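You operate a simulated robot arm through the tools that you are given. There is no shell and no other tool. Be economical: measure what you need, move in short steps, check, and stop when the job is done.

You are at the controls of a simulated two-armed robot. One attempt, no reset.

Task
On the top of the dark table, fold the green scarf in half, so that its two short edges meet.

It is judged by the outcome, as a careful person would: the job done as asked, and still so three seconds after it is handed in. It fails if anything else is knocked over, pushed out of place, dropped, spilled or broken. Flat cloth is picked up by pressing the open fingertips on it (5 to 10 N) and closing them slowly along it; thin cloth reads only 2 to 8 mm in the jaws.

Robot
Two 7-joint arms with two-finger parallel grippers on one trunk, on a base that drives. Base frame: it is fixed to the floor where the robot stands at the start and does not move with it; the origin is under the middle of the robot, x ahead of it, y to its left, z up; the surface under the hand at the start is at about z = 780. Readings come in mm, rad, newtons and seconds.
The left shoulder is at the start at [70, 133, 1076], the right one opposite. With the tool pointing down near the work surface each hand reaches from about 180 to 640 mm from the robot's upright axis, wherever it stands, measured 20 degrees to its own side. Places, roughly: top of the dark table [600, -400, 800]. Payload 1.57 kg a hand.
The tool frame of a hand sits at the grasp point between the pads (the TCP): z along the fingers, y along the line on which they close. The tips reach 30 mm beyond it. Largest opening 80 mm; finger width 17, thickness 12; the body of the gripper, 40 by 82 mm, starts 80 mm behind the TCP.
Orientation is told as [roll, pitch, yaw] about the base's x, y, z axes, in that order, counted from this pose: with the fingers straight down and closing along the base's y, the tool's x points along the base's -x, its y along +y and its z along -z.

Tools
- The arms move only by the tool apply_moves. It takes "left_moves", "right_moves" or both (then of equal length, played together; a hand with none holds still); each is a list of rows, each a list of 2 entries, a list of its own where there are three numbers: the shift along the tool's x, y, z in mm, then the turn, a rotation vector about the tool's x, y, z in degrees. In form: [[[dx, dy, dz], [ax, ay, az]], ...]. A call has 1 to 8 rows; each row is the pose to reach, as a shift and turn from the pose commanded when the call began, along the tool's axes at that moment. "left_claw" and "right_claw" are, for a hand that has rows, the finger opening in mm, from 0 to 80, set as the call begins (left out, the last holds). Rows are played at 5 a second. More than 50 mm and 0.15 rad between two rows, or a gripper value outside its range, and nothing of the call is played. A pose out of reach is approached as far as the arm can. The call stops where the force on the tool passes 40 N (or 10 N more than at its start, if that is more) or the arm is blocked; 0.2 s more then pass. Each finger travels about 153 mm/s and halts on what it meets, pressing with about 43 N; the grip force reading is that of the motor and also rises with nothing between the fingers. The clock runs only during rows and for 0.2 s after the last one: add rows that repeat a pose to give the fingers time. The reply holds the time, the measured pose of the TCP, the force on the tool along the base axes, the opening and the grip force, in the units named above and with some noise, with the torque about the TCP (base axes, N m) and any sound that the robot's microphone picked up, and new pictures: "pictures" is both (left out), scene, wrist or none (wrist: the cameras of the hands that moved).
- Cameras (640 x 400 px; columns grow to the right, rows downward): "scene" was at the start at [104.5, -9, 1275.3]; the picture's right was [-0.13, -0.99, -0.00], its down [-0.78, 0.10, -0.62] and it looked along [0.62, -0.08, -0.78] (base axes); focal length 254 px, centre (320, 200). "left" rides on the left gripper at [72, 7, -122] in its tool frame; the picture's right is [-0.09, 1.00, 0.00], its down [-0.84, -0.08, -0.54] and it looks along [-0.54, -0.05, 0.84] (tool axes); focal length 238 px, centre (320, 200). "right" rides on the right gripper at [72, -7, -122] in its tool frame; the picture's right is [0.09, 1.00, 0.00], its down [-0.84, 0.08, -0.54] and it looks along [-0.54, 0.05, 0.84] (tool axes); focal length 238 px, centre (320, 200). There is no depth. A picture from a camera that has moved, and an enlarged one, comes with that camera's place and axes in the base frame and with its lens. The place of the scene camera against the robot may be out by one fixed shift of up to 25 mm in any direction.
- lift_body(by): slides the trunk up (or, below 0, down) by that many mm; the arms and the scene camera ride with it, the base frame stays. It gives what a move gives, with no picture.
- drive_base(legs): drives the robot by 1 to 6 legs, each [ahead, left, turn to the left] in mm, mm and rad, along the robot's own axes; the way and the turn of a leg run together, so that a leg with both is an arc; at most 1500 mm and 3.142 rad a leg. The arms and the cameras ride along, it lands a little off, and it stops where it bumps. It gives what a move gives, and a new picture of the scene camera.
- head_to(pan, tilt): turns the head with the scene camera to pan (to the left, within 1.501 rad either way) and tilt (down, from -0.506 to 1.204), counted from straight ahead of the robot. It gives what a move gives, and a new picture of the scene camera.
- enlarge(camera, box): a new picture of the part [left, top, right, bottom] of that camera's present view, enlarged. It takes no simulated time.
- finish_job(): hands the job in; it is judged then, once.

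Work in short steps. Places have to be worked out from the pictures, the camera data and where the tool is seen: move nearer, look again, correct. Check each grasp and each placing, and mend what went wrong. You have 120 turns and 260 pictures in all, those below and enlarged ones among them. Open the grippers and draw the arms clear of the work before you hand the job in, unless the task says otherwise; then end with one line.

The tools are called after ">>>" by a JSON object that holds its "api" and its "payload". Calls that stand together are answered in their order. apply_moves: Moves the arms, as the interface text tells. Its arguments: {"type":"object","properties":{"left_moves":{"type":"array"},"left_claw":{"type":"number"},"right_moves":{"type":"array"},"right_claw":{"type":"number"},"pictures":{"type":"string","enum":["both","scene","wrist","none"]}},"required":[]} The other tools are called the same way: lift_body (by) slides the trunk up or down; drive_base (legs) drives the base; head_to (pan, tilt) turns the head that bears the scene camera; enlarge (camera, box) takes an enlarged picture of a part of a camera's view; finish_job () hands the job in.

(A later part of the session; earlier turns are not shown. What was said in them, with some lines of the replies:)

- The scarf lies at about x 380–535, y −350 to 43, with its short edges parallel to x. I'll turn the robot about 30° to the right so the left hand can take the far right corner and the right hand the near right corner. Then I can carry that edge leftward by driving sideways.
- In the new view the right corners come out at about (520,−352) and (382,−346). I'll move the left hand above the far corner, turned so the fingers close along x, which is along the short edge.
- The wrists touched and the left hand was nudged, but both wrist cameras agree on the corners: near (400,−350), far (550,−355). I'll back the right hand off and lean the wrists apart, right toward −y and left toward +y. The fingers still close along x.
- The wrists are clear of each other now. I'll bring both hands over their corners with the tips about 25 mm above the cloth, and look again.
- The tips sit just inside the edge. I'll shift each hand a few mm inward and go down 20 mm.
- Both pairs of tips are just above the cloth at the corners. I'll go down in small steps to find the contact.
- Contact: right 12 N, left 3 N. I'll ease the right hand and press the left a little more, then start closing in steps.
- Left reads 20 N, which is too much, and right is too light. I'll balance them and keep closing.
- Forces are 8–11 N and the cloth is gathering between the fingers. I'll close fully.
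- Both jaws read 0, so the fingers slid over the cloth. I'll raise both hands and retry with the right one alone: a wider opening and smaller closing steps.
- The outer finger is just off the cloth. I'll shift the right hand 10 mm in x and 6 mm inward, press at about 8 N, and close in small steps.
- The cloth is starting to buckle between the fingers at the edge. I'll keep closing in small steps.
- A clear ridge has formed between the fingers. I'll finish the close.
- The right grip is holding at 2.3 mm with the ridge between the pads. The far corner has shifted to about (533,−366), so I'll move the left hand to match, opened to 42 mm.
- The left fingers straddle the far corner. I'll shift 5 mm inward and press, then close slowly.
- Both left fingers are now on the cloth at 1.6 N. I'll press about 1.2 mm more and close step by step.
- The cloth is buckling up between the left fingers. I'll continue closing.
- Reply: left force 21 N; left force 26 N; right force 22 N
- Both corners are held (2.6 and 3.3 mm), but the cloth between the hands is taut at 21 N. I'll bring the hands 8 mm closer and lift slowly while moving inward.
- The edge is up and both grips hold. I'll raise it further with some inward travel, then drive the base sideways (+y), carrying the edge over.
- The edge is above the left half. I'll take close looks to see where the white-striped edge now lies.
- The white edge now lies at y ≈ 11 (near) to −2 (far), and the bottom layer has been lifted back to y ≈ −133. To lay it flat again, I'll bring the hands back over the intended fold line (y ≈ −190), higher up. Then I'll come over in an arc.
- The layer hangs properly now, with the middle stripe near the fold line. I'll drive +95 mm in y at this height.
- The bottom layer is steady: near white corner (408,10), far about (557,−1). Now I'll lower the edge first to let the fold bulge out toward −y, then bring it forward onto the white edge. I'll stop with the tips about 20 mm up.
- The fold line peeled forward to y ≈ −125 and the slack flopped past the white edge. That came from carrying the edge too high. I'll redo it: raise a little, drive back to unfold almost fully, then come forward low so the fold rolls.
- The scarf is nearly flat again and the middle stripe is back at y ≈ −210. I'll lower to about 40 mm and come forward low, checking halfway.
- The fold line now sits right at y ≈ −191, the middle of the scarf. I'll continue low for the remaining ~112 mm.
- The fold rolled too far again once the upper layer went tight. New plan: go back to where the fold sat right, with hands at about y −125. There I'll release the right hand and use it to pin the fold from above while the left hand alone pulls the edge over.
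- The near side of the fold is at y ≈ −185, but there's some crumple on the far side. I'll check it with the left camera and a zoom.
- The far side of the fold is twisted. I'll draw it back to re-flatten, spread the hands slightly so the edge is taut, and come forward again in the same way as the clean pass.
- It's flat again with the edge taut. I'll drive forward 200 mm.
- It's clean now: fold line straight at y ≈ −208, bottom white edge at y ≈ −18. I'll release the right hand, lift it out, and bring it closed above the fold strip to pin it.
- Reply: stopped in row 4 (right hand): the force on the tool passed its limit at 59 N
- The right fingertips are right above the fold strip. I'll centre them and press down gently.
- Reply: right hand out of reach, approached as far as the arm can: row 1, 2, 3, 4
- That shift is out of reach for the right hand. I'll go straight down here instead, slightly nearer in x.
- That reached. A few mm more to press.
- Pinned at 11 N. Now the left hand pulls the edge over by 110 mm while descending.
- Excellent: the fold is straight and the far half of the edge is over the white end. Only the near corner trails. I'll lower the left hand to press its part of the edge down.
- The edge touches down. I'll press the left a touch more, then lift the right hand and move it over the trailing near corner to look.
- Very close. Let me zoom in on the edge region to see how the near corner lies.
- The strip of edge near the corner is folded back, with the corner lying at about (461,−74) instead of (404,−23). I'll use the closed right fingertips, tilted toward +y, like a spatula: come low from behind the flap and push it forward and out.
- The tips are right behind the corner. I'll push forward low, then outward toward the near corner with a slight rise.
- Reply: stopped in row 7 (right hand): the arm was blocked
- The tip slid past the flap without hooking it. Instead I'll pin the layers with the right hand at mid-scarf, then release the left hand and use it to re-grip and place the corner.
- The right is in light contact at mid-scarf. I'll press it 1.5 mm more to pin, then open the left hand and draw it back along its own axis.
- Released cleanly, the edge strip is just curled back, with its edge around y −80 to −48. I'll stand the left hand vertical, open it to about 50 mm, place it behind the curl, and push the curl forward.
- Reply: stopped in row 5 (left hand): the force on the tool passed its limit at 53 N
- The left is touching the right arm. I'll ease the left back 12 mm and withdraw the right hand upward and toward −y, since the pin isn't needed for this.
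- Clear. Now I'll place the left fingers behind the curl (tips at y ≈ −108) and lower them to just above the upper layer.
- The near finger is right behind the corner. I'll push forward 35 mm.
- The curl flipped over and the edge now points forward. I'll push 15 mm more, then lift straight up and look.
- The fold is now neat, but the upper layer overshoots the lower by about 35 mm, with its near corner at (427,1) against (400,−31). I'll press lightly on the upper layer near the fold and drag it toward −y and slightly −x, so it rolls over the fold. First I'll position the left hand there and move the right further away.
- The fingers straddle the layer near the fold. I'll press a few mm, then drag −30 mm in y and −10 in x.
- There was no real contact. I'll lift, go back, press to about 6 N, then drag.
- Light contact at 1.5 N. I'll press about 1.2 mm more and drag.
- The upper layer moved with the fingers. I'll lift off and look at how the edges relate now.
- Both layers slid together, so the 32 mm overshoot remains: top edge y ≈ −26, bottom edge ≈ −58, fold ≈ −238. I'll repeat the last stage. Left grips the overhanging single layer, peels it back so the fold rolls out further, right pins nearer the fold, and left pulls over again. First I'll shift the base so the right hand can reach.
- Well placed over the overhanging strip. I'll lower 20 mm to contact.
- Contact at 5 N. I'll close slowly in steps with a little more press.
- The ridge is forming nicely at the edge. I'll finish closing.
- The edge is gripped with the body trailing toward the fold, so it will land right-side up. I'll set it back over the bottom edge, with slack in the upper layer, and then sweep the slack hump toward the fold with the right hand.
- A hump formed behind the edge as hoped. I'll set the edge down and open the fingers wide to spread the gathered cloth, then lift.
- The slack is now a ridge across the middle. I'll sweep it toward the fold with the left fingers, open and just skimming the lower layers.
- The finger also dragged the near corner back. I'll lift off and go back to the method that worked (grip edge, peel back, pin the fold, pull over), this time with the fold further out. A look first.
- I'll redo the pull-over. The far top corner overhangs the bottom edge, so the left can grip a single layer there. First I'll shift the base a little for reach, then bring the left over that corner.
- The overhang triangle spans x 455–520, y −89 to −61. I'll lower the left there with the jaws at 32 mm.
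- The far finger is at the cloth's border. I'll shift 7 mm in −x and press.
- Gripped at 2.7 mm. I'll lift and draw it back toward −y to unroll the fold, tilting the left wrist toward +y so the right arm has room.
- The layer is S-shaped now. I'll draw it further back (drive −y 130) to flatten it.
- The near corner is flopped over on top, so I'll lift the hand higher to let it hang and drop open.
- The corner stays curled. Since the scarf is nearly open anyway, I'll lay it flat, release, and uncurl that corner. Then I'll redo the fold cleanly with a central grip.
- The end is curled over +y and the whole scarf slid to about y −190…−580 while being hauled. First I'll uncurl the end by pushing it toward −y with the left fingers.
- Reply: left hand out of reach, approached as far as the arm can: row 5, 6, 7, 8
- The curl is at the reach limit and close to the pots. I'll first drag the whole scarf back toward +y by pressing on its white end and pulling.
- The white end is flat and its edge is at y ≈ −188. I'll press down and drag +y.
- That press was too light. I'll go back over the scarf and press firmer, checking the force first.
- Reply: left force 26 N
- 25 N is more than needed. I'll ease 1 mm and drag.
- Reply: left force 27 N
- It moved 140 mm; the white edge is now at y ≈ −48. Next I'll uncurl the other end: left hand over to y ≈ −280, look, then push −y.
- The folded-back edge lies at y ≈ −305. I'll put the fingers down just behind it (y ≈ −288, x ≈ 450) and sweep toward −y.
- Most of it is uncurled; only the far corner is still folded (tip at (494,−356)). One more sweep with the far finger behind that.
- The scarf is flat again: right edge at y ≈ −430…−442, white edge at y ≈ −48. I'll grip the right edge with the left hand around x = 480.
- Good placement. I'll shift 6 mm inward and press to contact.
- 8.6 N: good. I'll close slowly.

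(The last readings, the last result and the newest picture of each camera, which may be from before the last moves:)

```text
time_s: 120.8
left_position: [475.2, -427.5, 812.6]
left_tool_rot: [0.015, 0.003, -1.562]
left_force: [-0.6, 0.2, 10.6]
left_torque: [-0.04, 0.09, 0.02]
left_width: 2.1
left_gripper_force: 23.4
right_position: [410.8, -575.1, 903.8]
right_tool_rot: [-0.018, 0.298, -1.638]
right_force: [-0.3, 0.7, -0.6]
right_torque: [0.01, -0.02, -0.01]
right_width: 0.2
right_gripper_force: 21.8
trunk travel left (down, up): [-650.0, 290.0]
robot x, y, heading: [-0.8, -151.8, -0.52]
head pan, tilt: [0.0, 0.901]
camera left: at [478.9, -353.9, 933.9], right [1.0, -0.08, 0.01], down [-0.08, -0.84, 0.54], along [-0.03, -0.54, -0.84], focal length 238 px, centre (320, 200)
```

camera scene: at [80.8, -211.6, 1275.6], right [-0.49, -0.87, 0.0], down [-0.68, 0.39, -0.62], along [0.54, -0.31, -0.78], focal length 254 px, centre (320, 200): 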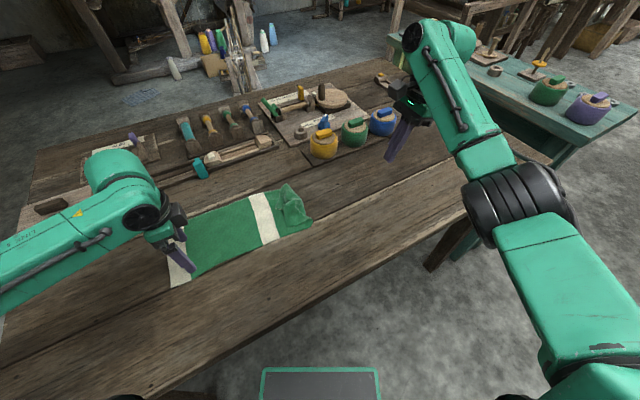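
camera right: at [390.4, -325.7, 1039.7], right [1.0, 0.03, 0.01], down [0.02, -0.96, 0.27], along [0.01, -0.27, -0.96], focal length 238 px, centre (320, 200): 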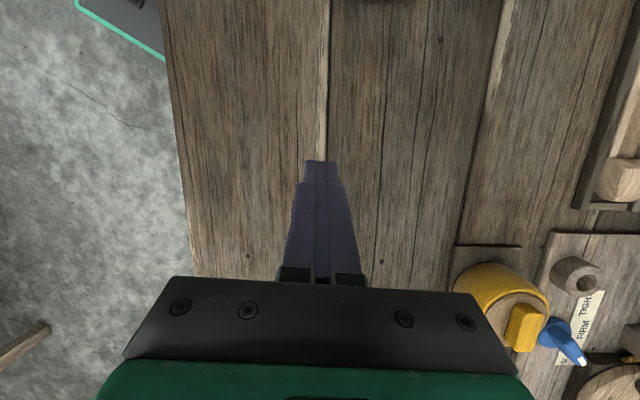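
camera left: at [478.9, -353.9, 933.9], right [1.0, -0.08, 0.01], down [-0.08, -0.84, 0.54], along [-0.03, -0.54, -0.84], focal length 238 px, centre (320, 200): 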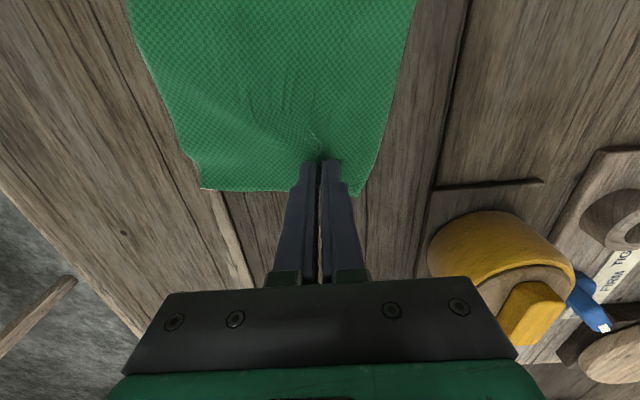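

Gripped at 2.1 mm. I'll lift low and carry it over to tip y ≈ −203, about 155 mm short of the white edge, tilting the wrist toward +y.

>>> {"api": "apply_moves", "payload": {"left_moves": [[[12, 1, -28], [0, 0, 0]], [[40, 3, -50], [0, -4, 0]], [[72, 6, -55], [0, -8, 0]], [[105, 10, -55], [0, -12, 0]], [[138, 14, -55], [0, -15, 0]], [[170, 18, -52], [0, -15, 0]], [[202, 22, -50], [0, -15, 0]], [[232, 25, -48], [0, -15, 0]]], "pictures": "both"}}

>>> {"api": "enlarge", "payload": {"camera": "scene", "box": [160, 160, 320, 300]}}

```text
time_s: 122.7
left_position: [498.1, -192.4, 860.3]
left_tool_rot: [0.014, -0.258, -1.564]
left_force: [-0.6, 0.5, 0.5]
left_torque: [-0.01, 0.0, 0.01]
left_width: 1.7
left_gripper_force: 23.5
right_position: [411.5, -574.2, 902.4]
right_tool_rot: [-0.02, 0.299, -1.64]
right_force: [0.2, 0.2, 0.7]
right_torque: [-0.06, -0.01, 0.0]
right_width: 0.1
right_gripper_force: 21.6
trunk travel left (down, up): [-650.0, 290.0]
robot x, y, heading: [-1.8, -151.0, -0.521]
head pan, tilt: [0.0, 0.901]
camera scene: at [84.6, -208.9, 1275.4], right [-0.49, -0.87, 0.0], down [-0.68, 0.39, -0.62], along [0.54, -0.31, -0.78], focal length 254 px, centre (320, 200)
camera left: at [502.7, -89.8, 958.9], right [1.0, -0.08, 0.04], down [-0.08, -0.67, 0.74], along [-0.03, -0.74, -0.68], focal length 238 px, centre (320, 200)
```

scene: 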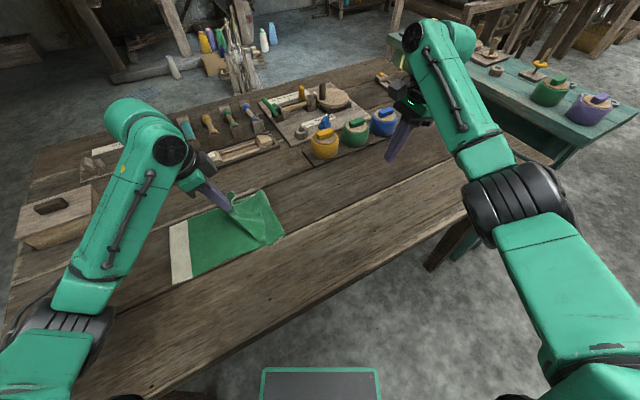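
left: 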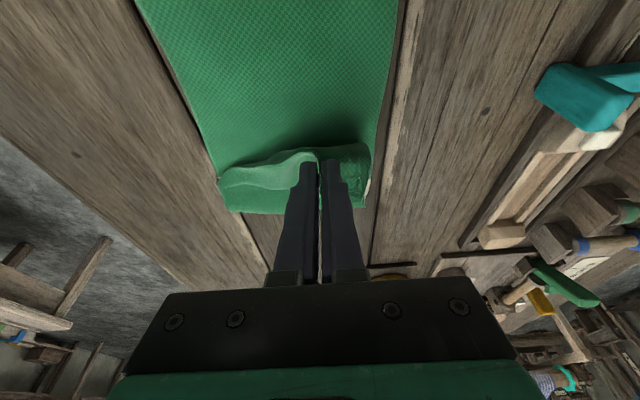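

```text
2.86 times, centred on (240, 230) of scene
camera zoom: at [84.6, -208.9, 1275.4], right [-0.49, -0.87, 0.0], down [-0.68, 0.39, -0.62], along [0.54, -0.31, -0.78], focal length 726 px, centre (549, 114)
```

zoom: 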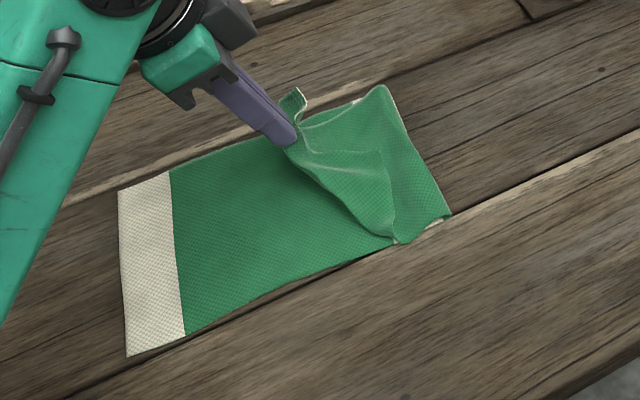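

The fold is clean but a bit too far out (about 237 from the white edge, where I want about 200). I'll carry forward 65 mm more so it rolls in.

>>> {"api": "apply_moves", "payload": {"left_moves": [[[21, 1, -5.5], [0, 0, 0]], [[42, 2, -11], [0, 0, 0]], [[63, 3, -16], [0, 0, 0]], [[63, 3, -16], [0, 0, 0]]], "pictures": "wrist"}}

>>> {"api": "enlarge", "payload": {"camera": "scene", "box": [160, 160, 320, 300]}}

```text
time_s: 123.7
left_position: [500.0, -130.9, 857.7]
left_tool_rot: [0.015, -0.258, -1.565]
left_force: [0.4, 0.2, 0.3]
left_torque: [0.01, -0.02, 0.01]
left_width: 2.0
left_gripper_force: 23.8
right_position: [410.1, -574.3, 902.6]
right_tool_rot: [-0.019, 0.301, -1.638]
right_force: [-0.4, -0.2, 0.4]
right_torque: [0.02, -0.01, -0.02]
right_width: 0.0
right_gripper_force: 21.1
trunk travel left (down, up): [-650.0, 290.0]
robot x, y, heading: [-6.1, -147.8, -0.516]
head pan, tilt: [0.0, 0.901]
camera left: at [504.0, -28.1, 957.5], right [1.0, -0.08, 0.04], down [-0.08, -0.67, 0.74], along [-0.03, -0.74, -0.68], focal length 238 px, centre (320, 200)
```

left: 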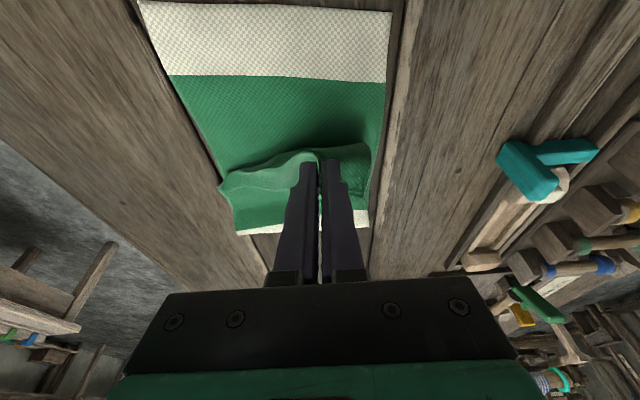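

```text
2.86 times, centred on (240, 230) of scene
camera zoom: at [84.7, -210.5, 1275.3], right [-0.49, -0.87, 0.0], down [-0.68, 0.39, -0.62], along [0.54, -0.31, -0.78], focal length 726 px, centre (549, 114)
```

zoom: 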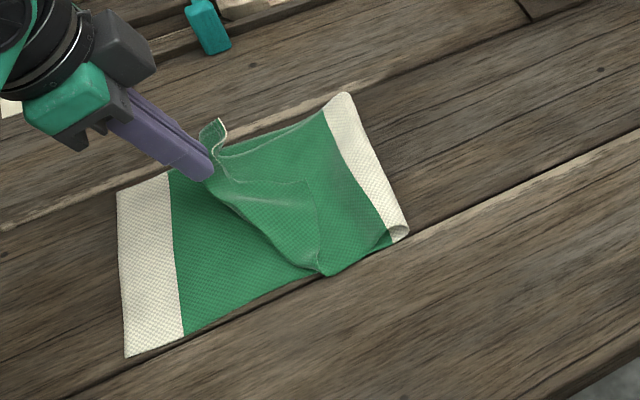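

The stripe now starts right at the fold (about 206 from the edge), which is ideal. I'll bring the right hand over to pin just inside the fold.

>>> {"api": "apply_moves", "payload": {"right_moves": [[[37.7, 2.2, 18.2], [0, 0, 0]], [[75.3, 4.5, 36.4], [0, 0, 0]], [[113, 6.7, 54.6], [0, 0, 0]], [[150.6, 9, 72.8], [0, 0, 0]], [[188.3, 11.2, 91], [0, 0, 0]], [[226, 13.4, 109.2], [0, 0, 0]], [[263.6, 15.7, 127.4], [0, 0, 0]], [[295, 17.9, 143], [0, 0, 0]]], "pictures": "wrist"}}

```text
time_s: 125.5
left_position: [500.8, -130.1, 857.3]
left_tool_rot: [0.015, -0.259, -1.565]
left_force: [0.0, 0.1, 0.5]
left_torque: [0.01, 0.0, 0.0]
left_width: 1.9
left_gripper_force: 23.5
right_position: [447.9, -255.6, 853.4]
right_tool_rot: [-0.02, 0.293, -1.648]
right_force: [0.4, -0.3, -0.2]
right_torque: [-0.02, 0.01, -0.03]
right_width: 0.0
right_gripper_force: 21.2
trunk travel left (down, up): [-650.0, 290.0]
robot x, y, heading: [-3.3, -145.1, -0.517]
head pan, tilt: [0.0, 0.901]
camera right: at [447.6, -221.3, 990.0], right [1.0, 0.02, 0.01], down [0.02, -0.96, 0.28], along [0.01, -0.28, -0.96], focal length 238 px, centre (320, 200)
```

right: 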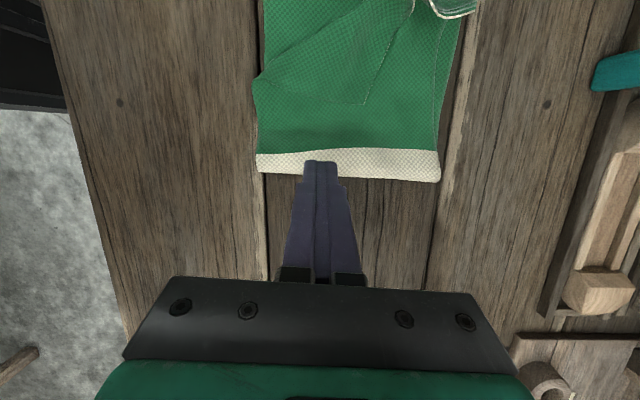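

About 21 mm of the stripe shows on top, so the fold is at about 217, still some 20 mm too far. I'll carry the left forward 32 mm more before pinning.

>>> {"api": "apply_moves", "payload": {"left_moves": [[[15.5, 1, -4], [0, 0, 0]], [[31, 2, -8], [0, 0, 0]], [[31, 2, -8], [0, 0, 0]]], "pictures": "none"}}

>>> {"api": "enlarge", "payload": {"camera": "right", "box": [200, 0, 500, 220]}}

```text
time_s: 126.2
left_position: [502.9, -97.6, 858.5]
left_tool_rot: [0.014, -0.258, -1.565]
left_force: [0.4, 0.4, -1.1]
left_torque: [0.01, 0.02, 0.0]
left_width: 2.0
left_gripper_force: 23.1
right_position: [449.3, -256.2, 852.0]
right_tool_rot: [-0.021, 0.297, -1.644]
right_force: [0.3, -0.4, -0.1]
right_torque: [-0.06, 0.01, -0.01]
right_width: 0.3
right_gripper_force: 20.9
trunk travel left (down, up): [-650.0, 290.0]
robot x, y, heading: [-6.3, -156.3, -0.517]
head pan, tilt: [0.0, 0.901]
```

```text
1.82 times, centred on (350, 110) of right
camera zoom: at [447.3, -221.9, 990.1], right [1.0, 0.02, 0.01], down [0.02, -0.96, 0.27], along [0.01, -0.27, -0.96], focal length 433 px, centre (266, 364)
```

zoom: 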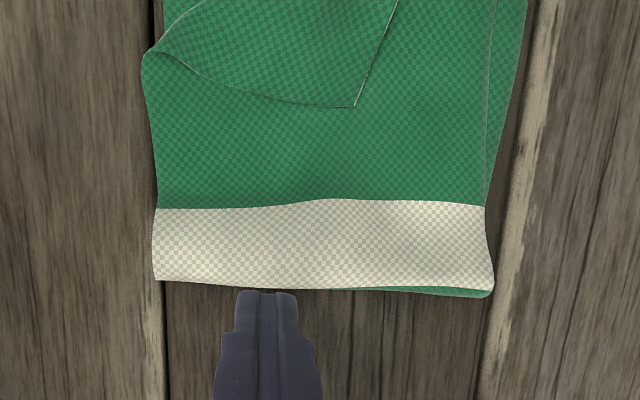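

Now the fold sits exactly at the stripe's border. I'll pin here: tip to y ≈ −222, and down.

>>> {"api": "apply_moves", "payload": {"right_moves": [[[23.9, 0, 7.4], [0, 0, 0]], [[19, 0, 23], [0, 0, 0]], [[13.5, 0, 41], [0, 0, 0]], [[12.8, 0, 43.5], [0, 0, 0]], [[12.8, 0, 43.5], [0, 0, 0]]], "pictures": "none"}}

```text
time_s: 127.7
left_position: [500.5, -97.4, 858.7]
left_tool_rot: [0.015, -0.256, -1.565]
left_force: [0.4, -0.8, -0.3]
left_torque: [0.01, 0.04, -0.01]
left_width: 2.0
left_gripper_force: 24.0
right_position: [455.5, -262.4, 811.9]
right_tool_rot: [-0.013, 0.258, -1.688]
right_force: [0.7, 0.9, 4.9]
right_torque: [0.01, -0.04, -0.02]
right_width: 0.2
right_gripper_force: 21.0
trunk travel left (down, up): [-650.0, 290.0]
robot x, y, heading: [-0.9, -148.6, -0.516]
head pan, tilt: [0.0, 0.901]
stopped in row 5 (right hand): the arm was blocked; the commanded pose is now the measured one
```

The right got blocked, ending at y −262, behind the fold. Let me look at both views before correcting.

>>> {"api": "apply_moves", "payload": {"right_moves": [[[4, 0, -15], [0, 0, 0]], [[4, 0, -15], [0, 0, 0]]], "pictures": "both"}}

```text
time_s: 128.2
left_position: [501.1, -95.4, 858.1]
left_tool_rot: [0.012, -0.257, -1.565]
left_force: [0.5, -0.9, 0.2]
left_torque: [0.02, -0.02, 0.02]
left_width: 1.8
left_gripper_force: 23.3
right_position: [455.4, -276.1, 820.1]
right_tool_rot: [-0.025, 0.242, -1.71]
right_force: [0.1, 0.1, -0.7]
right_torque: [0.01, 0.01, 0.01]
right_width: 0.1
right_gripper_force: 20.6
trunk travel left (down, up): [-650.0, 290.0]
robot x, y, heading: [-3.1, -151.1, -0.516]
head pan, tilt: [0.0, 0.901]
camera scene: at [84.5, -209.7, 1275.3], right [-0.49, -0.87, 0.0], down [-0.68, 0.39, -0.62], along [0.54, -0.31, -0.78], focal length 254 px, centre (320, 200)
camera right: at [456.3, -234.2, 955.6], right [1.0, -0.04, 0.0], down [-0.04, -0.94, 0.32], along [-0.01, -0.32, -0.95], focal length 238 px, centre (320, 200)
```

scene: 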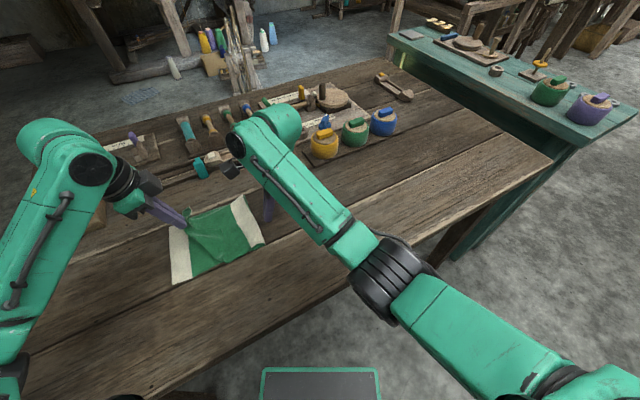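
right: 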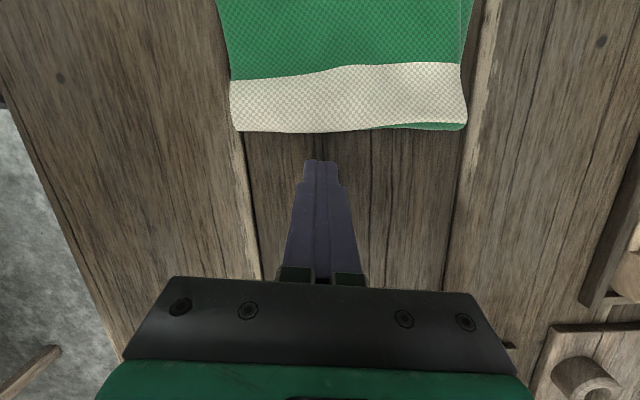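

The right arm is at a joint limit in this twisted yaw. The yaw doesn't matter for pinning, so I'll lift it, straighten it to vertical and turn it back to its natural yaw.

>>> {"api": "apply_moves", "payload": {"right_moves": [[[0, 0, -20], [0, 0, 0]], [[0, 0, -40], [0, -7, 0]], [[0, 0, -40], [0, -14, 0]], [[0, 0, -40], [0, -14, 0]]], "pictures": "none"}}

>>> {"api": "apply_moves", "payload": {"right_moves": [[[0, 0, 0], [0, 0, -8]], [[0, 0, 0], [0, 0, -16]], [[0, 0, 0], [0, 0, -24]], [[0, 0, 0], [0, 0, -32]], [[0, 0, 0], [0, 0, -40]], [[0, 0, 0], [0, 0, -48]], [[0, 0, 0], [0, 0, -56]], [[0, 0, 0], [0, 0, -63]]], "pictures": "wrist"}}

```text
time_s: 129.2
left_position: [501.1, -98.0, 857.9]
left_tool_rot: [0.014, -0.257, -1.566]
left_force: [-0.1, 0.2, -0.8]
left_torque: [-0.01, -0.04, 0.04]
left_width: 1.8
left_gripper_force: 23.3
right_position: [456.2, -275.3, 866.0]
right_tool_rot: [-0.012, 0.015, -1.692]
right_force: [-0.2, -0.3, -0.4]
right_torque: [0.0, 0.02, 0.0]
right_width: 0.1
right_gripper_force: 21.0
trunk travel left (down, up): [-650.0, 290.0]
robot x, y, heading: [-3.4, -148.5, -0.516]
head pan, tilt: [0.0, 0.901]
```

```text
time_s: 131.1
left_position: [501.3, -97.5, 857.7]
left_tool_rot: [0.015, -0.256, -1.565]
left_force: [-0.1, 0.7, 0.8]
left_torque: [0.01, -0.01, 0.05]
left_width: 1.8
left_gripper_force: 24.0
right_position: [454.4, -275.0, 863.4]
right_tool_rot: [0.004, 0.023, -0.587]
right_force: [-0.5, 0.4, -0.1]
right_torque: [0.01, -0.01, -0.01]
right_width: 0.0
right_gripper_force: 21.4
trunk travel left (down, up): [-650.0, 290.0]
robot x, y, heading: [-4.0, -149.3, -0.515]
head pan, tilt: [0.0, 0.901]
camera right: at [392.6, -242.5, 986.8], right [0.47, 0.88, 0.01], down [0.75, -0.41, 0.52], along [0.46, -0.24, -0.85], focal length 238 px, centre (320, 200)
```

right: 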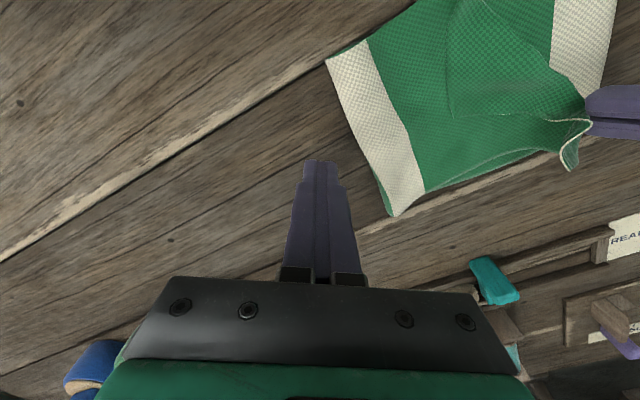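

Now the right hand moves freely. I'll put it over the stripe (462,−222) and lower to contact.

>>> {"api": "apply_moves", "payload": {"right_moves": [[[11, 24, 0], [0, 0, 0]], [[22.7, 48.6, 0], [0, 0, 0]], [[22.7, 48.6, 30], [0, 0, 0]], [[22.7, 48.6, 47], [0, 0, 0]], [[22.7, 48.6, 49], [0, 0, 0]], [[22.7, 48.6, 49], [0, 0, 0]]], "pictures": "wrist"}}

```text
time_s: 132.4
left_position: [501.0, -98.1, 858.5]
left_tool_rot: [0.014, -0.257, -1.566]
left_force: [0.3, -0.2, 0.5]
left_torque: [0.03, 0.02, -0.01]
left_width: 1.8
left_gripper_force: 23.5
right_position: [461.3, -214.4, 816.1]
right_tool_rot: [0.011, 0.023, -0.579]
right_force: [0.6, -0.1, -0.1]
right_torque: [-0.03, 0.02, -0.01]
right_width: 0.1
right_gripper_force: 21.4
trunk travel left (down, up): [-650.0, 290.0]
robot x, y, heading: [-2.3, -147.6, -0.517]
head pan, tilt: [0.0, 0.901]
camera right: at [398.9, -183.5, 940.1], right [0.47, 0.88, 0.01], down [0.75, -0.41, 0.52], along [0.47, -0.24, -0.85], focal length 238 px, centre (320, 200)
```

right: 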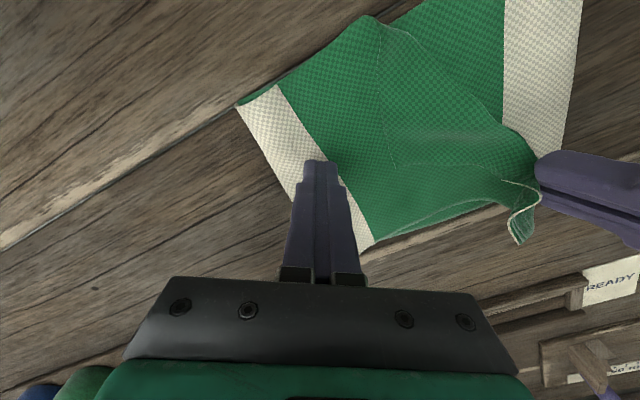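

It's on the stripe. I'll press 3.5 mm more to pin.

>>> {"api": "apply_moves", "payload": {"right_moves": [[[0, -3, 2.5], [0, 0, 0]], [[0, -3, 3.5], [0, 0, 0]], [[0, -3, 3.5], [0, 0, 0]]], "pictures": "none"}}

```text
time_s: 133.2
left_position: [500.7, -97.0, 858.3]
left_tool_rot: [0.013, -0.257, -1.566]
left_force: [-0.7, 0.3, 0.4]
left_torque: [0.01, 0.02, 0.01]
left_width: 1.9
left_gripper_force: 23.6
right_position: [459.8, -217.2, 814.8]
right_tool_rot: [0.012, 0.022, -0.579]
right_force: [-0.1, 0.5, -0.3]
right_torque: [-0.01, -0.04, -0.02]
right_width: 0.0
right_gripper_force: 21.6
trunk travel left (down, up): [-650.0, 290.0]
robot x, y, heading: [-5.1, -151.7, -0.514]
head pan, tilt: [0.0, 0.901]
```

>>> {"api": "apply_moves", "payload": {"right_moves": [[[0, 0, 1.5], [0, 0, 0]], [[0, 0, 2.8], [0, 0, 0]], [[0, 0, 2.8], [0, 0, 0]]], "pictures": "none"}}

```text
time_s: 134.1
left_position: [501.6, -98.2, 858.0]
left_tool_rot: [0.015, -0.256, -1.566]
left_force: [-0.9, 0.9, -0.4]
left_torque: [0.0, 0.05, 0.01]
left_width: 1.9
left_gripper_force: 23.7
right_position: [459.8, -216.4, 812.9]
right_tool_rot: [0.012, 0.02, -0.579]
right_force: [0.9, -1.7, 5.9]
right_torque: [-0.07, -0.05, 0.02]
right_width: 0.0
right_gripper_force: 21.7
trunk travel left (down, up): [-650.0, 290.0]
robot x, y, heading: [-5.2, -152.6, -0.514]
head pan, tilt: [0.0, 0.901]
```

5.9 N; I'll press slightly more and pull the left over by 48 mm while lowering.

>>> {"api": "apply_moves", "payload": {"right_moves": [[[0, 0, 0.7], [0, 0, 0]], [[0, 0, 0.7], [0, 0, 0]], [[0, 0, 0.7], [0, 0, 0]], [[0, 0, 0.7], [0, 0, 0]], [[0, 0, 0.7], [0, 0, 0]]], "left_moves": [[[0, 0, 0], [0, 0, 0]], [[18, 0, 3], [0, 0, 0]], [[36, 0, 8], [0, 0, 0]], [[53.8, 0, 15.9], [0, 0, 0]], [[53.8, 0, 15.9], [0, 0, 0]]], "pictures": "both"}}

>>> {"api": "enlarge", "payload": {"camera": "scene", "box": [150, 170, 290, 300]}}

```text
time_s: 135.2
left_position: [502.2, -50.5, 830.7]
left_tool_rot: [0.016, -0.258, -1.564]
left_force: [-1.4, -3.0, -0.9]
left_torque: [-0.16, 0.01, -0.01]
left_width: 1.8
left_gripper_force: 23.6
right_position: [458.7, -217.3, 811.8]
right_tool_rot: [0.016, 0.02, -0.576]
right_force: [5.0, 2.1, 21.4]
right_torque: [-0.11, -0.11, 0.06]
right_width: 0.0
right_gripper_force: 21.5
trunk travel left (down, up): [-650.0, 290.0]
robot x, y, heading: [-0.7, -148.9, -0.522]
head pan, tilt: [0.0, 0.901]
camera scene: at [82.3, -210.0, 1275.7], right [-0.49, -0.87, 0.0], down [-0.68, 0.39, -0.62], along [0.54, -0.31, -0.78], focal length 254 px, centre (320, 200)
camera right: at [395.3, -185.3, 935.1], right [0.47, 0.88, 0.02], down [0.75, -0.4, 0.53], along [0.47, -0.23, -0.85], focal length 238 px, centre (320, 200)
camera left: at [504.6, 52.6, 929.7], right [1.0, -0.08, 0.04], down [-0.08, -0.67, 0.74], along [-0.03, -0.74, -0.68], focal length 238 px, centre (320, 200)
```

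scene: 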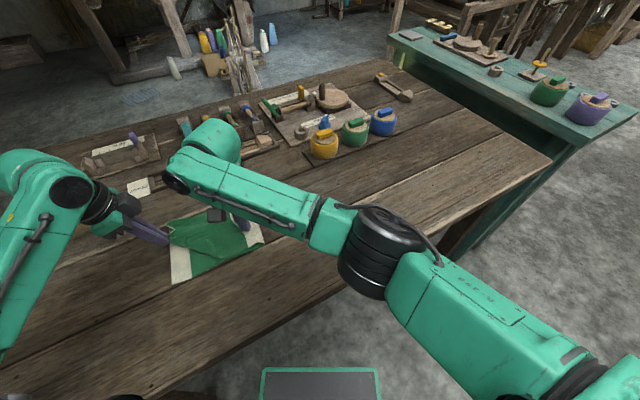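
right: 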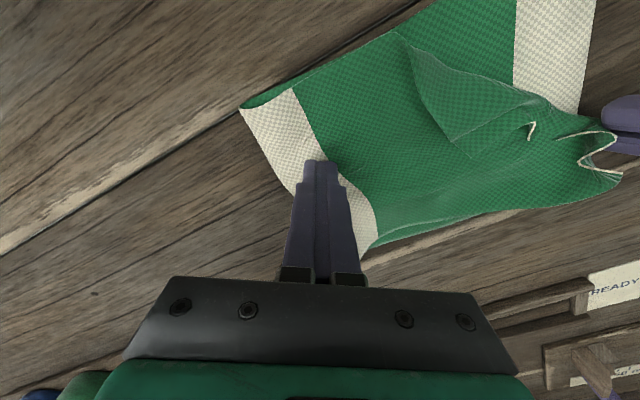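
left: 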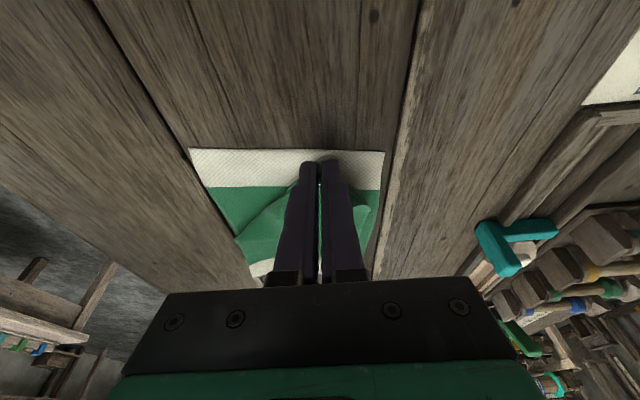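

```text
3.08 times, centred on (220, 235) of scene
camera zoom: at [82.3, -210.0, 1275.7], right [-0.49, -0.87, 0.0], down [-0.68, 0.39, -0.62], along [0.54, -0.31, -0.78], focal length 782 px, centre (628, 92)
```

zoom: 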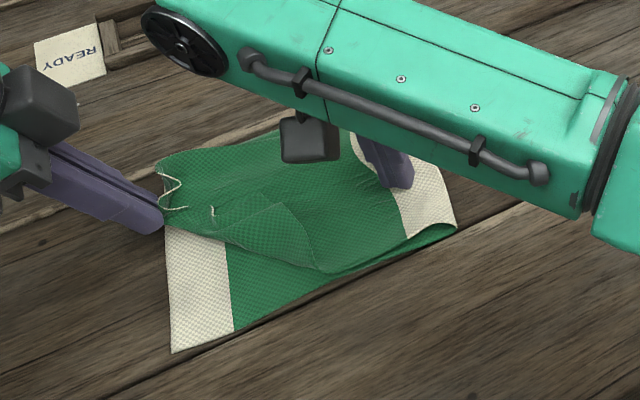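

Taut and nicely placed. I'll lower the left the last 15 mm, then open and withdraw it along its axis while the right keeps pinning.

>>> {"api": "apply_moves", "payload": {"left_moves": [[[2, 0, 8], [0, 0, 0]], [[4, 0, 15], [0, 0, 0]], [[4, 0, 15], [0, 0, 0]]], "pictures": "none"}}

>>> {"api": "apply_moves", "payload": {"left_moves": [[[0, 0, 0], [0, 0, 0]], [[0, 0, 0], [0, 0, 0]], [[0, 0, -15], [0, 0, 0]], [[0, 0, -50], [0, 0, 0]], [[0, 0, -85], [0, 7, 0]], [[0, 0, -85], [0, 15, 0]]], "left_claw": 26, "pictures": "wrist"}}

>>> {"api": "enlarge", "payload": {"camera": "scene", "box": [150, 170, 290, 300]}}

```text
time_s: 136.1
left_position: [500.5, -50.0, 813.7]
left_tool_rot: [0.018, -0.259, -1.565]
left_force: [-1.1, -4.1, 3.3]
left_torque: [-0.13, 0.02, -0.01]
left_width: 1.8
left_gripper_force: 23.5
right_position: [458.6, -216.5, 811.9]
right_tool_rot: [0.016, 0.019, -0.582]
right_force: [6.0, 2.7, 22.7]
right_torque: [-0.1, -0.19, 0.11]
right_width: 0.1
right_gripper_force: 21.3
trunk travel left (down, up): [-650.0, 290.0]
robot x, y, heading: [-6.6, -151.5, -0.517]
head pan, tilt: [0.0, 0.901]
```

```text
time_s: 137.4
left_position: [499.7, -27.2, 896.7]
left_tool_rot: [0.014, 0.008, -1.56]
left_force: [-0.3, -0.6, -0.4]
left_torque: [0.05, -0.01, 0.03]
left_width: 26.1
left_gripper_force: 0.0
right_position: [458.4, -217.6, 812.6]
right_tool_rot: [0.014, 0.018, -0.58]
right_force: [6.3, 0.5, 25.3]
right_torque: [-0.14, -0.14, 0.06]
right_width: 0.0
right_gripper_force: 21.4
trunk travel left (down, up): [-650.0, 290.0]
robot x, y, heading: [-5.2, -147.0, -0.511]
head pan, tilt: [0.0, 0.901]
camera left: at [503.1, 45.4, 1019.1], right [1.0, -0.08, 0.01], down [-0.08, -0.84, 0.54], along [-0.03, -0.53, -0.84], focal length 238 px, centre (320, 200)
```

left: 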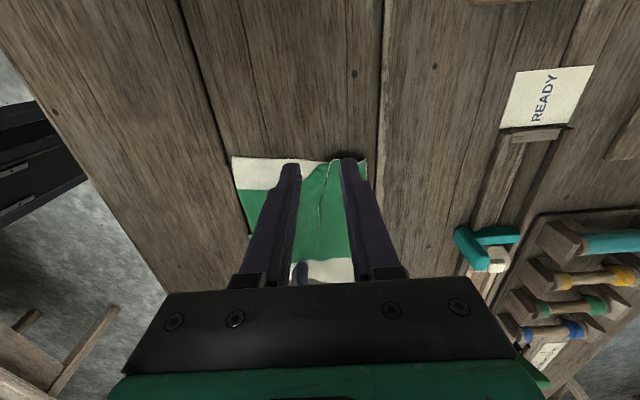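

```text
3.08 times, centred on (220, 235) of scene
camera zoom: at [81.8, -209.5, 1275.6], right [-0.49, -0.87, 0.0], down [-0.68, 0.39, -0.62], along [0.54, -0.31, -0.78], focal length 782 px, centre (628, 92)
```

zoom: 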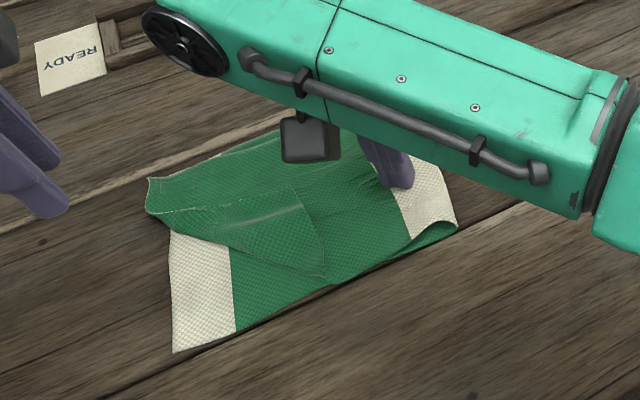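

Released cleanly. The near part of the top layer is folded back as a triangle; a closer look before uncurling it.

>>> {"api": "enlarge", "payload": {"camera": "left", "box": [200, 130, 400, 290]}}

>>> {"api": "enlarge", "payload": {"camera": "right", "box": [220, 0, 640, 260]}}

```text
2.50 times, centred on (300, 210) of left
camera zoom: at [503.1, 45.4, 1019.1], right [1.0, -0.08, 0.01], down [-0.08, -0.84, 0.54], along [-0.03, -0.53, -0.84], focal length 596 px, centre (370, 175)
```

zoom: 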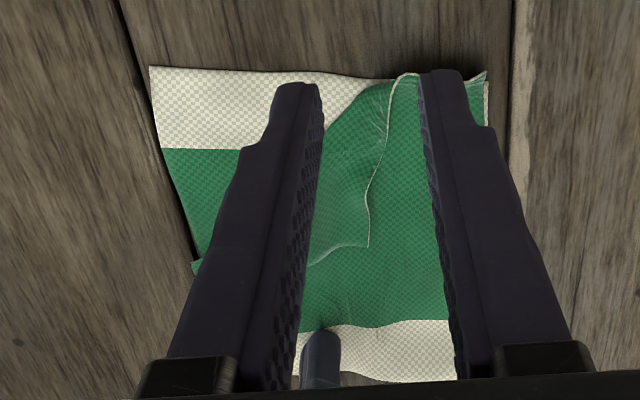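

```text
1.52 times, centred on (430, 130) of right
camera zoom: at [395.0, -185.2, 935.0], right [0.47, 0.88, 0.02], down [0.75, -0.4, 0.53], along [0.47, -0.24, -0.85], focal length 363 px, centre (152, 307)
```

zoom: 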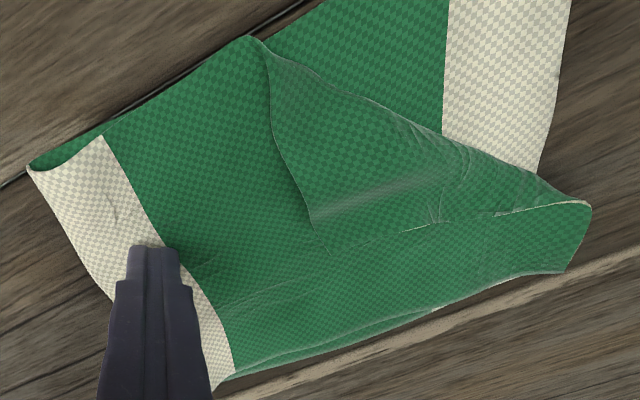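

The flap must be flipped diagonally: its corner is at (490,−142) and belongs near (405,−45). I'll lift and withdraw the right hand, then push the flap with the closed left fingers from behind, along (−x,+y).

>>> {"api": "apply_moves", "payload": {"right_moves": [[[0, 0, -25], [0, 0, 0]], [[0, 0, -60], [0, 0, 0]], [[-11, -29, -70], [0, 0, 0]], [[-22, -58, -80], [0, 0, 0]], [[-40, -100, -90], [0, 0, 0]]], "left_moves": [[[0, 0, 0], [0, 0, 0]], [[0, 0, 0], [0, 0, 0]], [[-38, 3, 0], [0, 0, 0]], [[-76, 8, 0], [0, 0, 0]], [[-113, 12, 10], [0, 0, 0]]], "left_claw": 0, "pictures": "wrist"}}

```text
time_s: 138.7
left_position: [514.1, -144.9, 886.1]
left_tool_rot: [0.014, 0.009, -1.562]
left_force: [-0.7, -1.2, 0.0]
left_torque: [0.02, 0.01, 0.01]
left_width: 0.0
left_gripper_force: 21.2
right_position: [437.3, -327.3, 898.5]
right_tool_rot: [0.014, 0.021, -0.579]
right_force: [-0.1, -0.9, -0.3]
right_torque: [0.07, 0.01, 0.01]
right_width: 0.1
right_gripper_force: 21.0
trunk travel left (down, up): [-650.0, 290.0]
robot x, y, heading: [-3.8, -150.7, -0.513]
head pan, tilt: [0.0, 0.901]
camera right: at [374.5, -296.0, 1022.0], right [0.47, 0.88, 0.02], down [0.75, -0.41, 0.52], along [0.47, -0.23, -0.85], focal length 238 px, centre (320, 200)
camera left: at [516.9, -71.7, 1008.3], right [1.0, -0.08, 0.01], down [-0.08, -0.84, 0.53], along [-0.03, -0.53, -0.85], focal length 238 px, centre (320, 200)
```

right: 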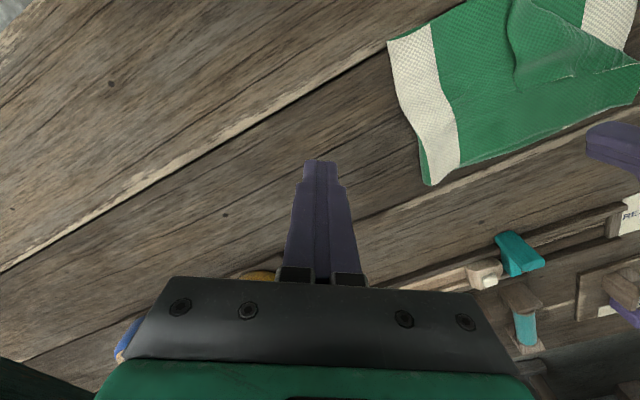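
left: 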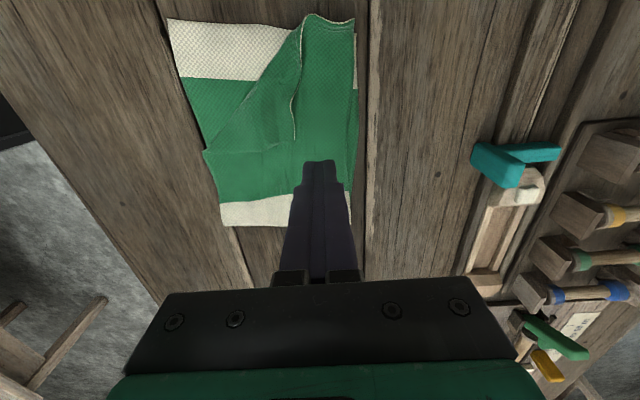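

Corner confirmed at (491,−141); the fingers are just to its +x side. I'll lower and push diagonally.

>>> {"api": "apply_moves", "payload": {"left_moves": [[[0, 0, 40], [0, 0, 0]], [[0, 0, 69], [0, 0, 0]], [[5, -12, 70], [0, 0, 0]], [[22, -30, 70], [0, 0, 0]], [[40, -48, 69], [0, 0, 0]], [[58, -66, 68], [0, 0, 0]], [[76, -82, 66], [0, 0, 0]], [[88, -92, 60], [0, 0, 0]]], "pictures": "wrist"}}

>>> {"api": "enlarge", "payload": {"camera": "scene", "box": [150, 170, 290, 300]}}

```text
time_s: 140.4
left_position: [421.9, -45.2, 825.4]
left_tool_rot: [-0.01, 0.005, -1.539]
left_force: [0.4, 0.2, 0.5]
left_torque: [0.02, -0.01, 0.02]
left_width: 0.3
left_gripper_force: 21.0
left hand out of reach, approached as far as the arm can: row 8
right_position: [435.9, -324.9, 897.6]
right_tool_rot: [0.013, 0.02, -0.578]
right_force: [-0.3, -1.4, 0.0]
right_torque: [0.01, 0.02, 0.02]
right_width: 0.0
right_gripper_force: 21.8
trunk travel left (down, up): [-650.0, 290.0]
robot x, y, heading: [-5.1, -146.3, -0.519]
head pan, tilt: [0.0, 0.901]
camera left: at [427.0, 28.5, 947.5], right [1.0, -0.06, -0.01], down [-0.05, -0.84, 0.54], along [-0.04, -0.54, -0.84], focal length 238 px, centre (320, 200)
```

left: 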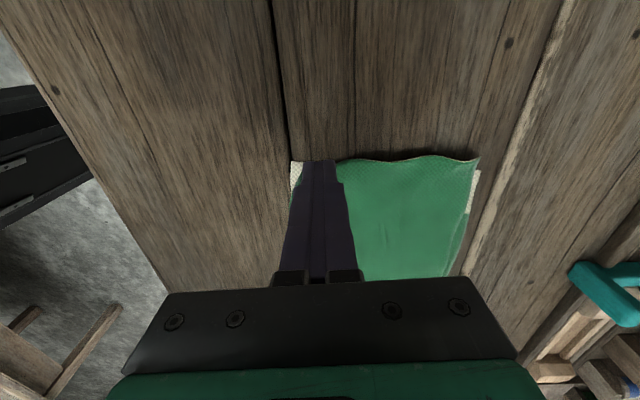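

```text
3.08 times, centred on (220, 235) of scene
camera zoom: at [83.5, -211.1, 1275.3], right [-0.49, -0.87, 0.0], down [-0.68, 0.39, -0.62], along [0.54, -0.31, -0.78], focal length 782 px, centre (628, 92)
```

zoom: 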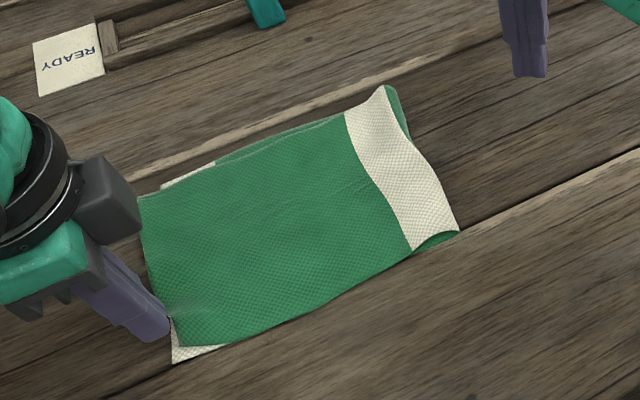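

It flipped over nearly perfectly. I'll lift the left hand up and check the edges.

>>> {"api": "apply_moves", "payload": {"left_moves": [[[0, 0, -40], [0, 0, 0]], [[0, 10, -80], [0, 0, 0]], [[0, 30, -110], [0, 0, 0]], [[0, 50, -125], [0, 0, 0]]], "pictures": "wrist"}}

>>> {"api": "enlarge", "payload": {"camera": "scene", "box": [150, 170, 290, 300]}}

>>> {"api": "enlarge", "payload": {"camera": "left", "box": [160, 100, 480, 300]}}

```text
time_s: 141.4
left_position: [468.5, -55.0, 950.4]
left_tool_rot: [0.015, 0.005, -1.563]
left_force: [0.2, -0.8, 0.4]
left_torque: [-0.02, 0.01, -0.02]
left_width: 0.2
left_gripper_force: 21.0
right_position: [437.4, -324.2, 897.5]
right_tool_rot: [0.013, 0.022, -0.579]
right_force: [-0.4, -1.5, 0.2]
right_torque: [0.0, -0.02, 0.03]
right_width: 0.0
right_gripper_force: 21.0
trunk travel left (down, up): [-650.0, 290.0]
robot x, y, heading: [-4.0, -151.2, -0.518]
head pan, tilt: [0.0, 0.901]
camera left: at [472.4, 17.4, 1073.4], right [1.0, -0.08, 0.01], down [-0.08, -0.84, 0.54], along [-0.03, -0.54, -0.84], focal length 238 px, centre (320, 200)
```

left: 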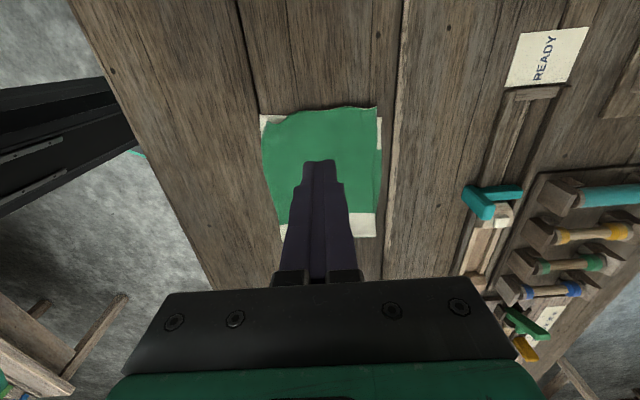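

```text
3.08 times, centred on (220, 235) of scene
camera zoom: at [84.7, -210.8, 1275.3], right [-0.49, -0.87, 0.0], down [-0.68, 0.39, -0.62], along [0.54, -0.31, -0.78], focal length 782 px, centre (628, 92)
```

zoom: 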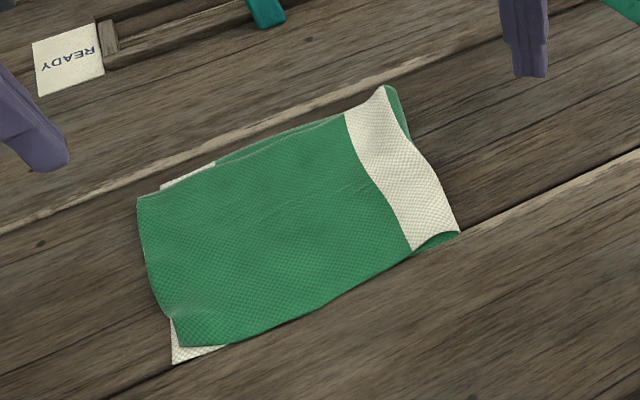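

```text
2.00 times, centred on (320, 200) of left
camera zoom: at [472.4, 17.4, 1073.4], right [1.0, -0.08, 0.01], down [-0.08, -0.84, 0.54], along [-0.03, -0.54, -0.84], focal length 477 px, centre (320, 200)
```

zoom: 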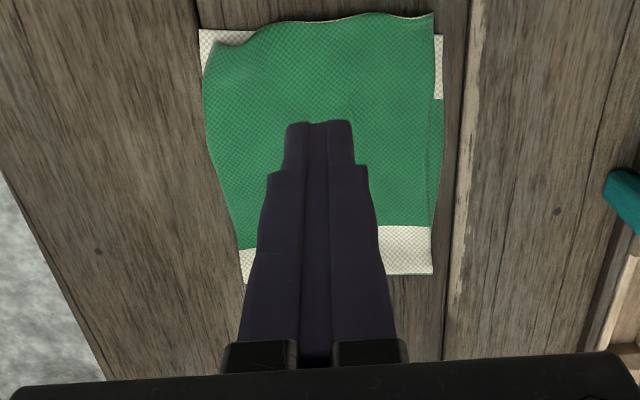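

The edges meet to within about 10 mm along their whole length and the fold is flat and straight. I'll open the grippers and draw both arms clear.

>>> {"api": "apply_moves", "payload": {"left_moves": [[[20, 0, -30], [0, 0, 0]], [[60, 0, -50], [0, 0, 0]], [[100, 0, -60], [0, 0, 0]], [[100, 0, -60], [0, 0, 0]]], "right_moves": [[[0, 0, -30], [0, 0, 0]], [[10, -30, -50], [0, 0, 0]], [[20, -60, -60], [0, 0, 0]], [[20, -60, -60], [0, 0, 0]]], "left_claw": 60, "right_claw": 60, "pictures": "scene"}}

>>> {"api": "enlarge", "payload": {"camera": "scene", "box": [150, 170, 290, 300]}}

```text
time_s: 142.4
left_position: [468.9, 46.1, 1012.5]
left_tool_rot: [0.014, 0.005, -1.561]
left_force: [-0.3, 0.2, 0.3]
left_torque: [0.01, 0.01, 0.02]
left_width: 60.3
left_gripper_force: 0.0
right_position: [390.5, -365.1, 957.5]
right_tool_rot: [0.01, 0.023, -0.578]
right_force: [0.3, 0.5, 0.2]
right_torque: [-0.03, 0.04, 0.02]
right_width: 60.1
right_gripper_force: 0.0
trunk travel left (down, up): [-650.0, 290.0]
robot x, y, heading: [-2.8, -151.2, -0.515]
head pan, tilt: [0.0, 0.901]
camera scene: at [85.7, -209.9, 1275.2], right [-0.49, -0.87, 0.0], down [-0.68, 0.39, -0.62], along [0.54, -0.31, -0.78], focal length 254 px, centre (320, 200)
```

scene: 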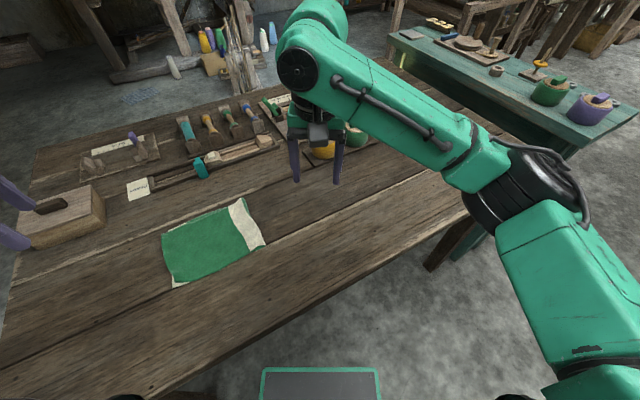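

```text
3.08 times, centred on (220, 235) of scene
camera zoom: at [85.7, -209.9, 1275.2], right [-0.49, -0.87, 0.0], down [-0.68, 0.39, -0.62], along [0.54, -0.31, -0.78], focal length 782 px, centre (628, 92)
```

zoom: 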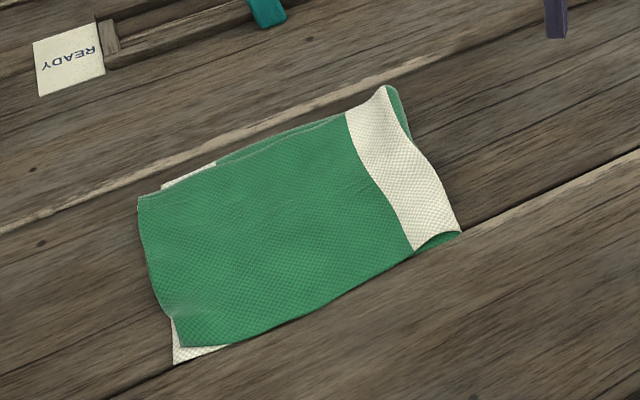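

The scarf lies folded and stable, nothing else on the table was disturbed, and both arms are clear with grippers open. Handing in.

>>> {"api": "finish_job", "payload": {}}

```text
The job is handed in.
```

The green scarf is folded in half on the dark table with its two short edges meeting to within about 10 mm, nothing else on the table looks moved, and both arms are clear with grippers open.
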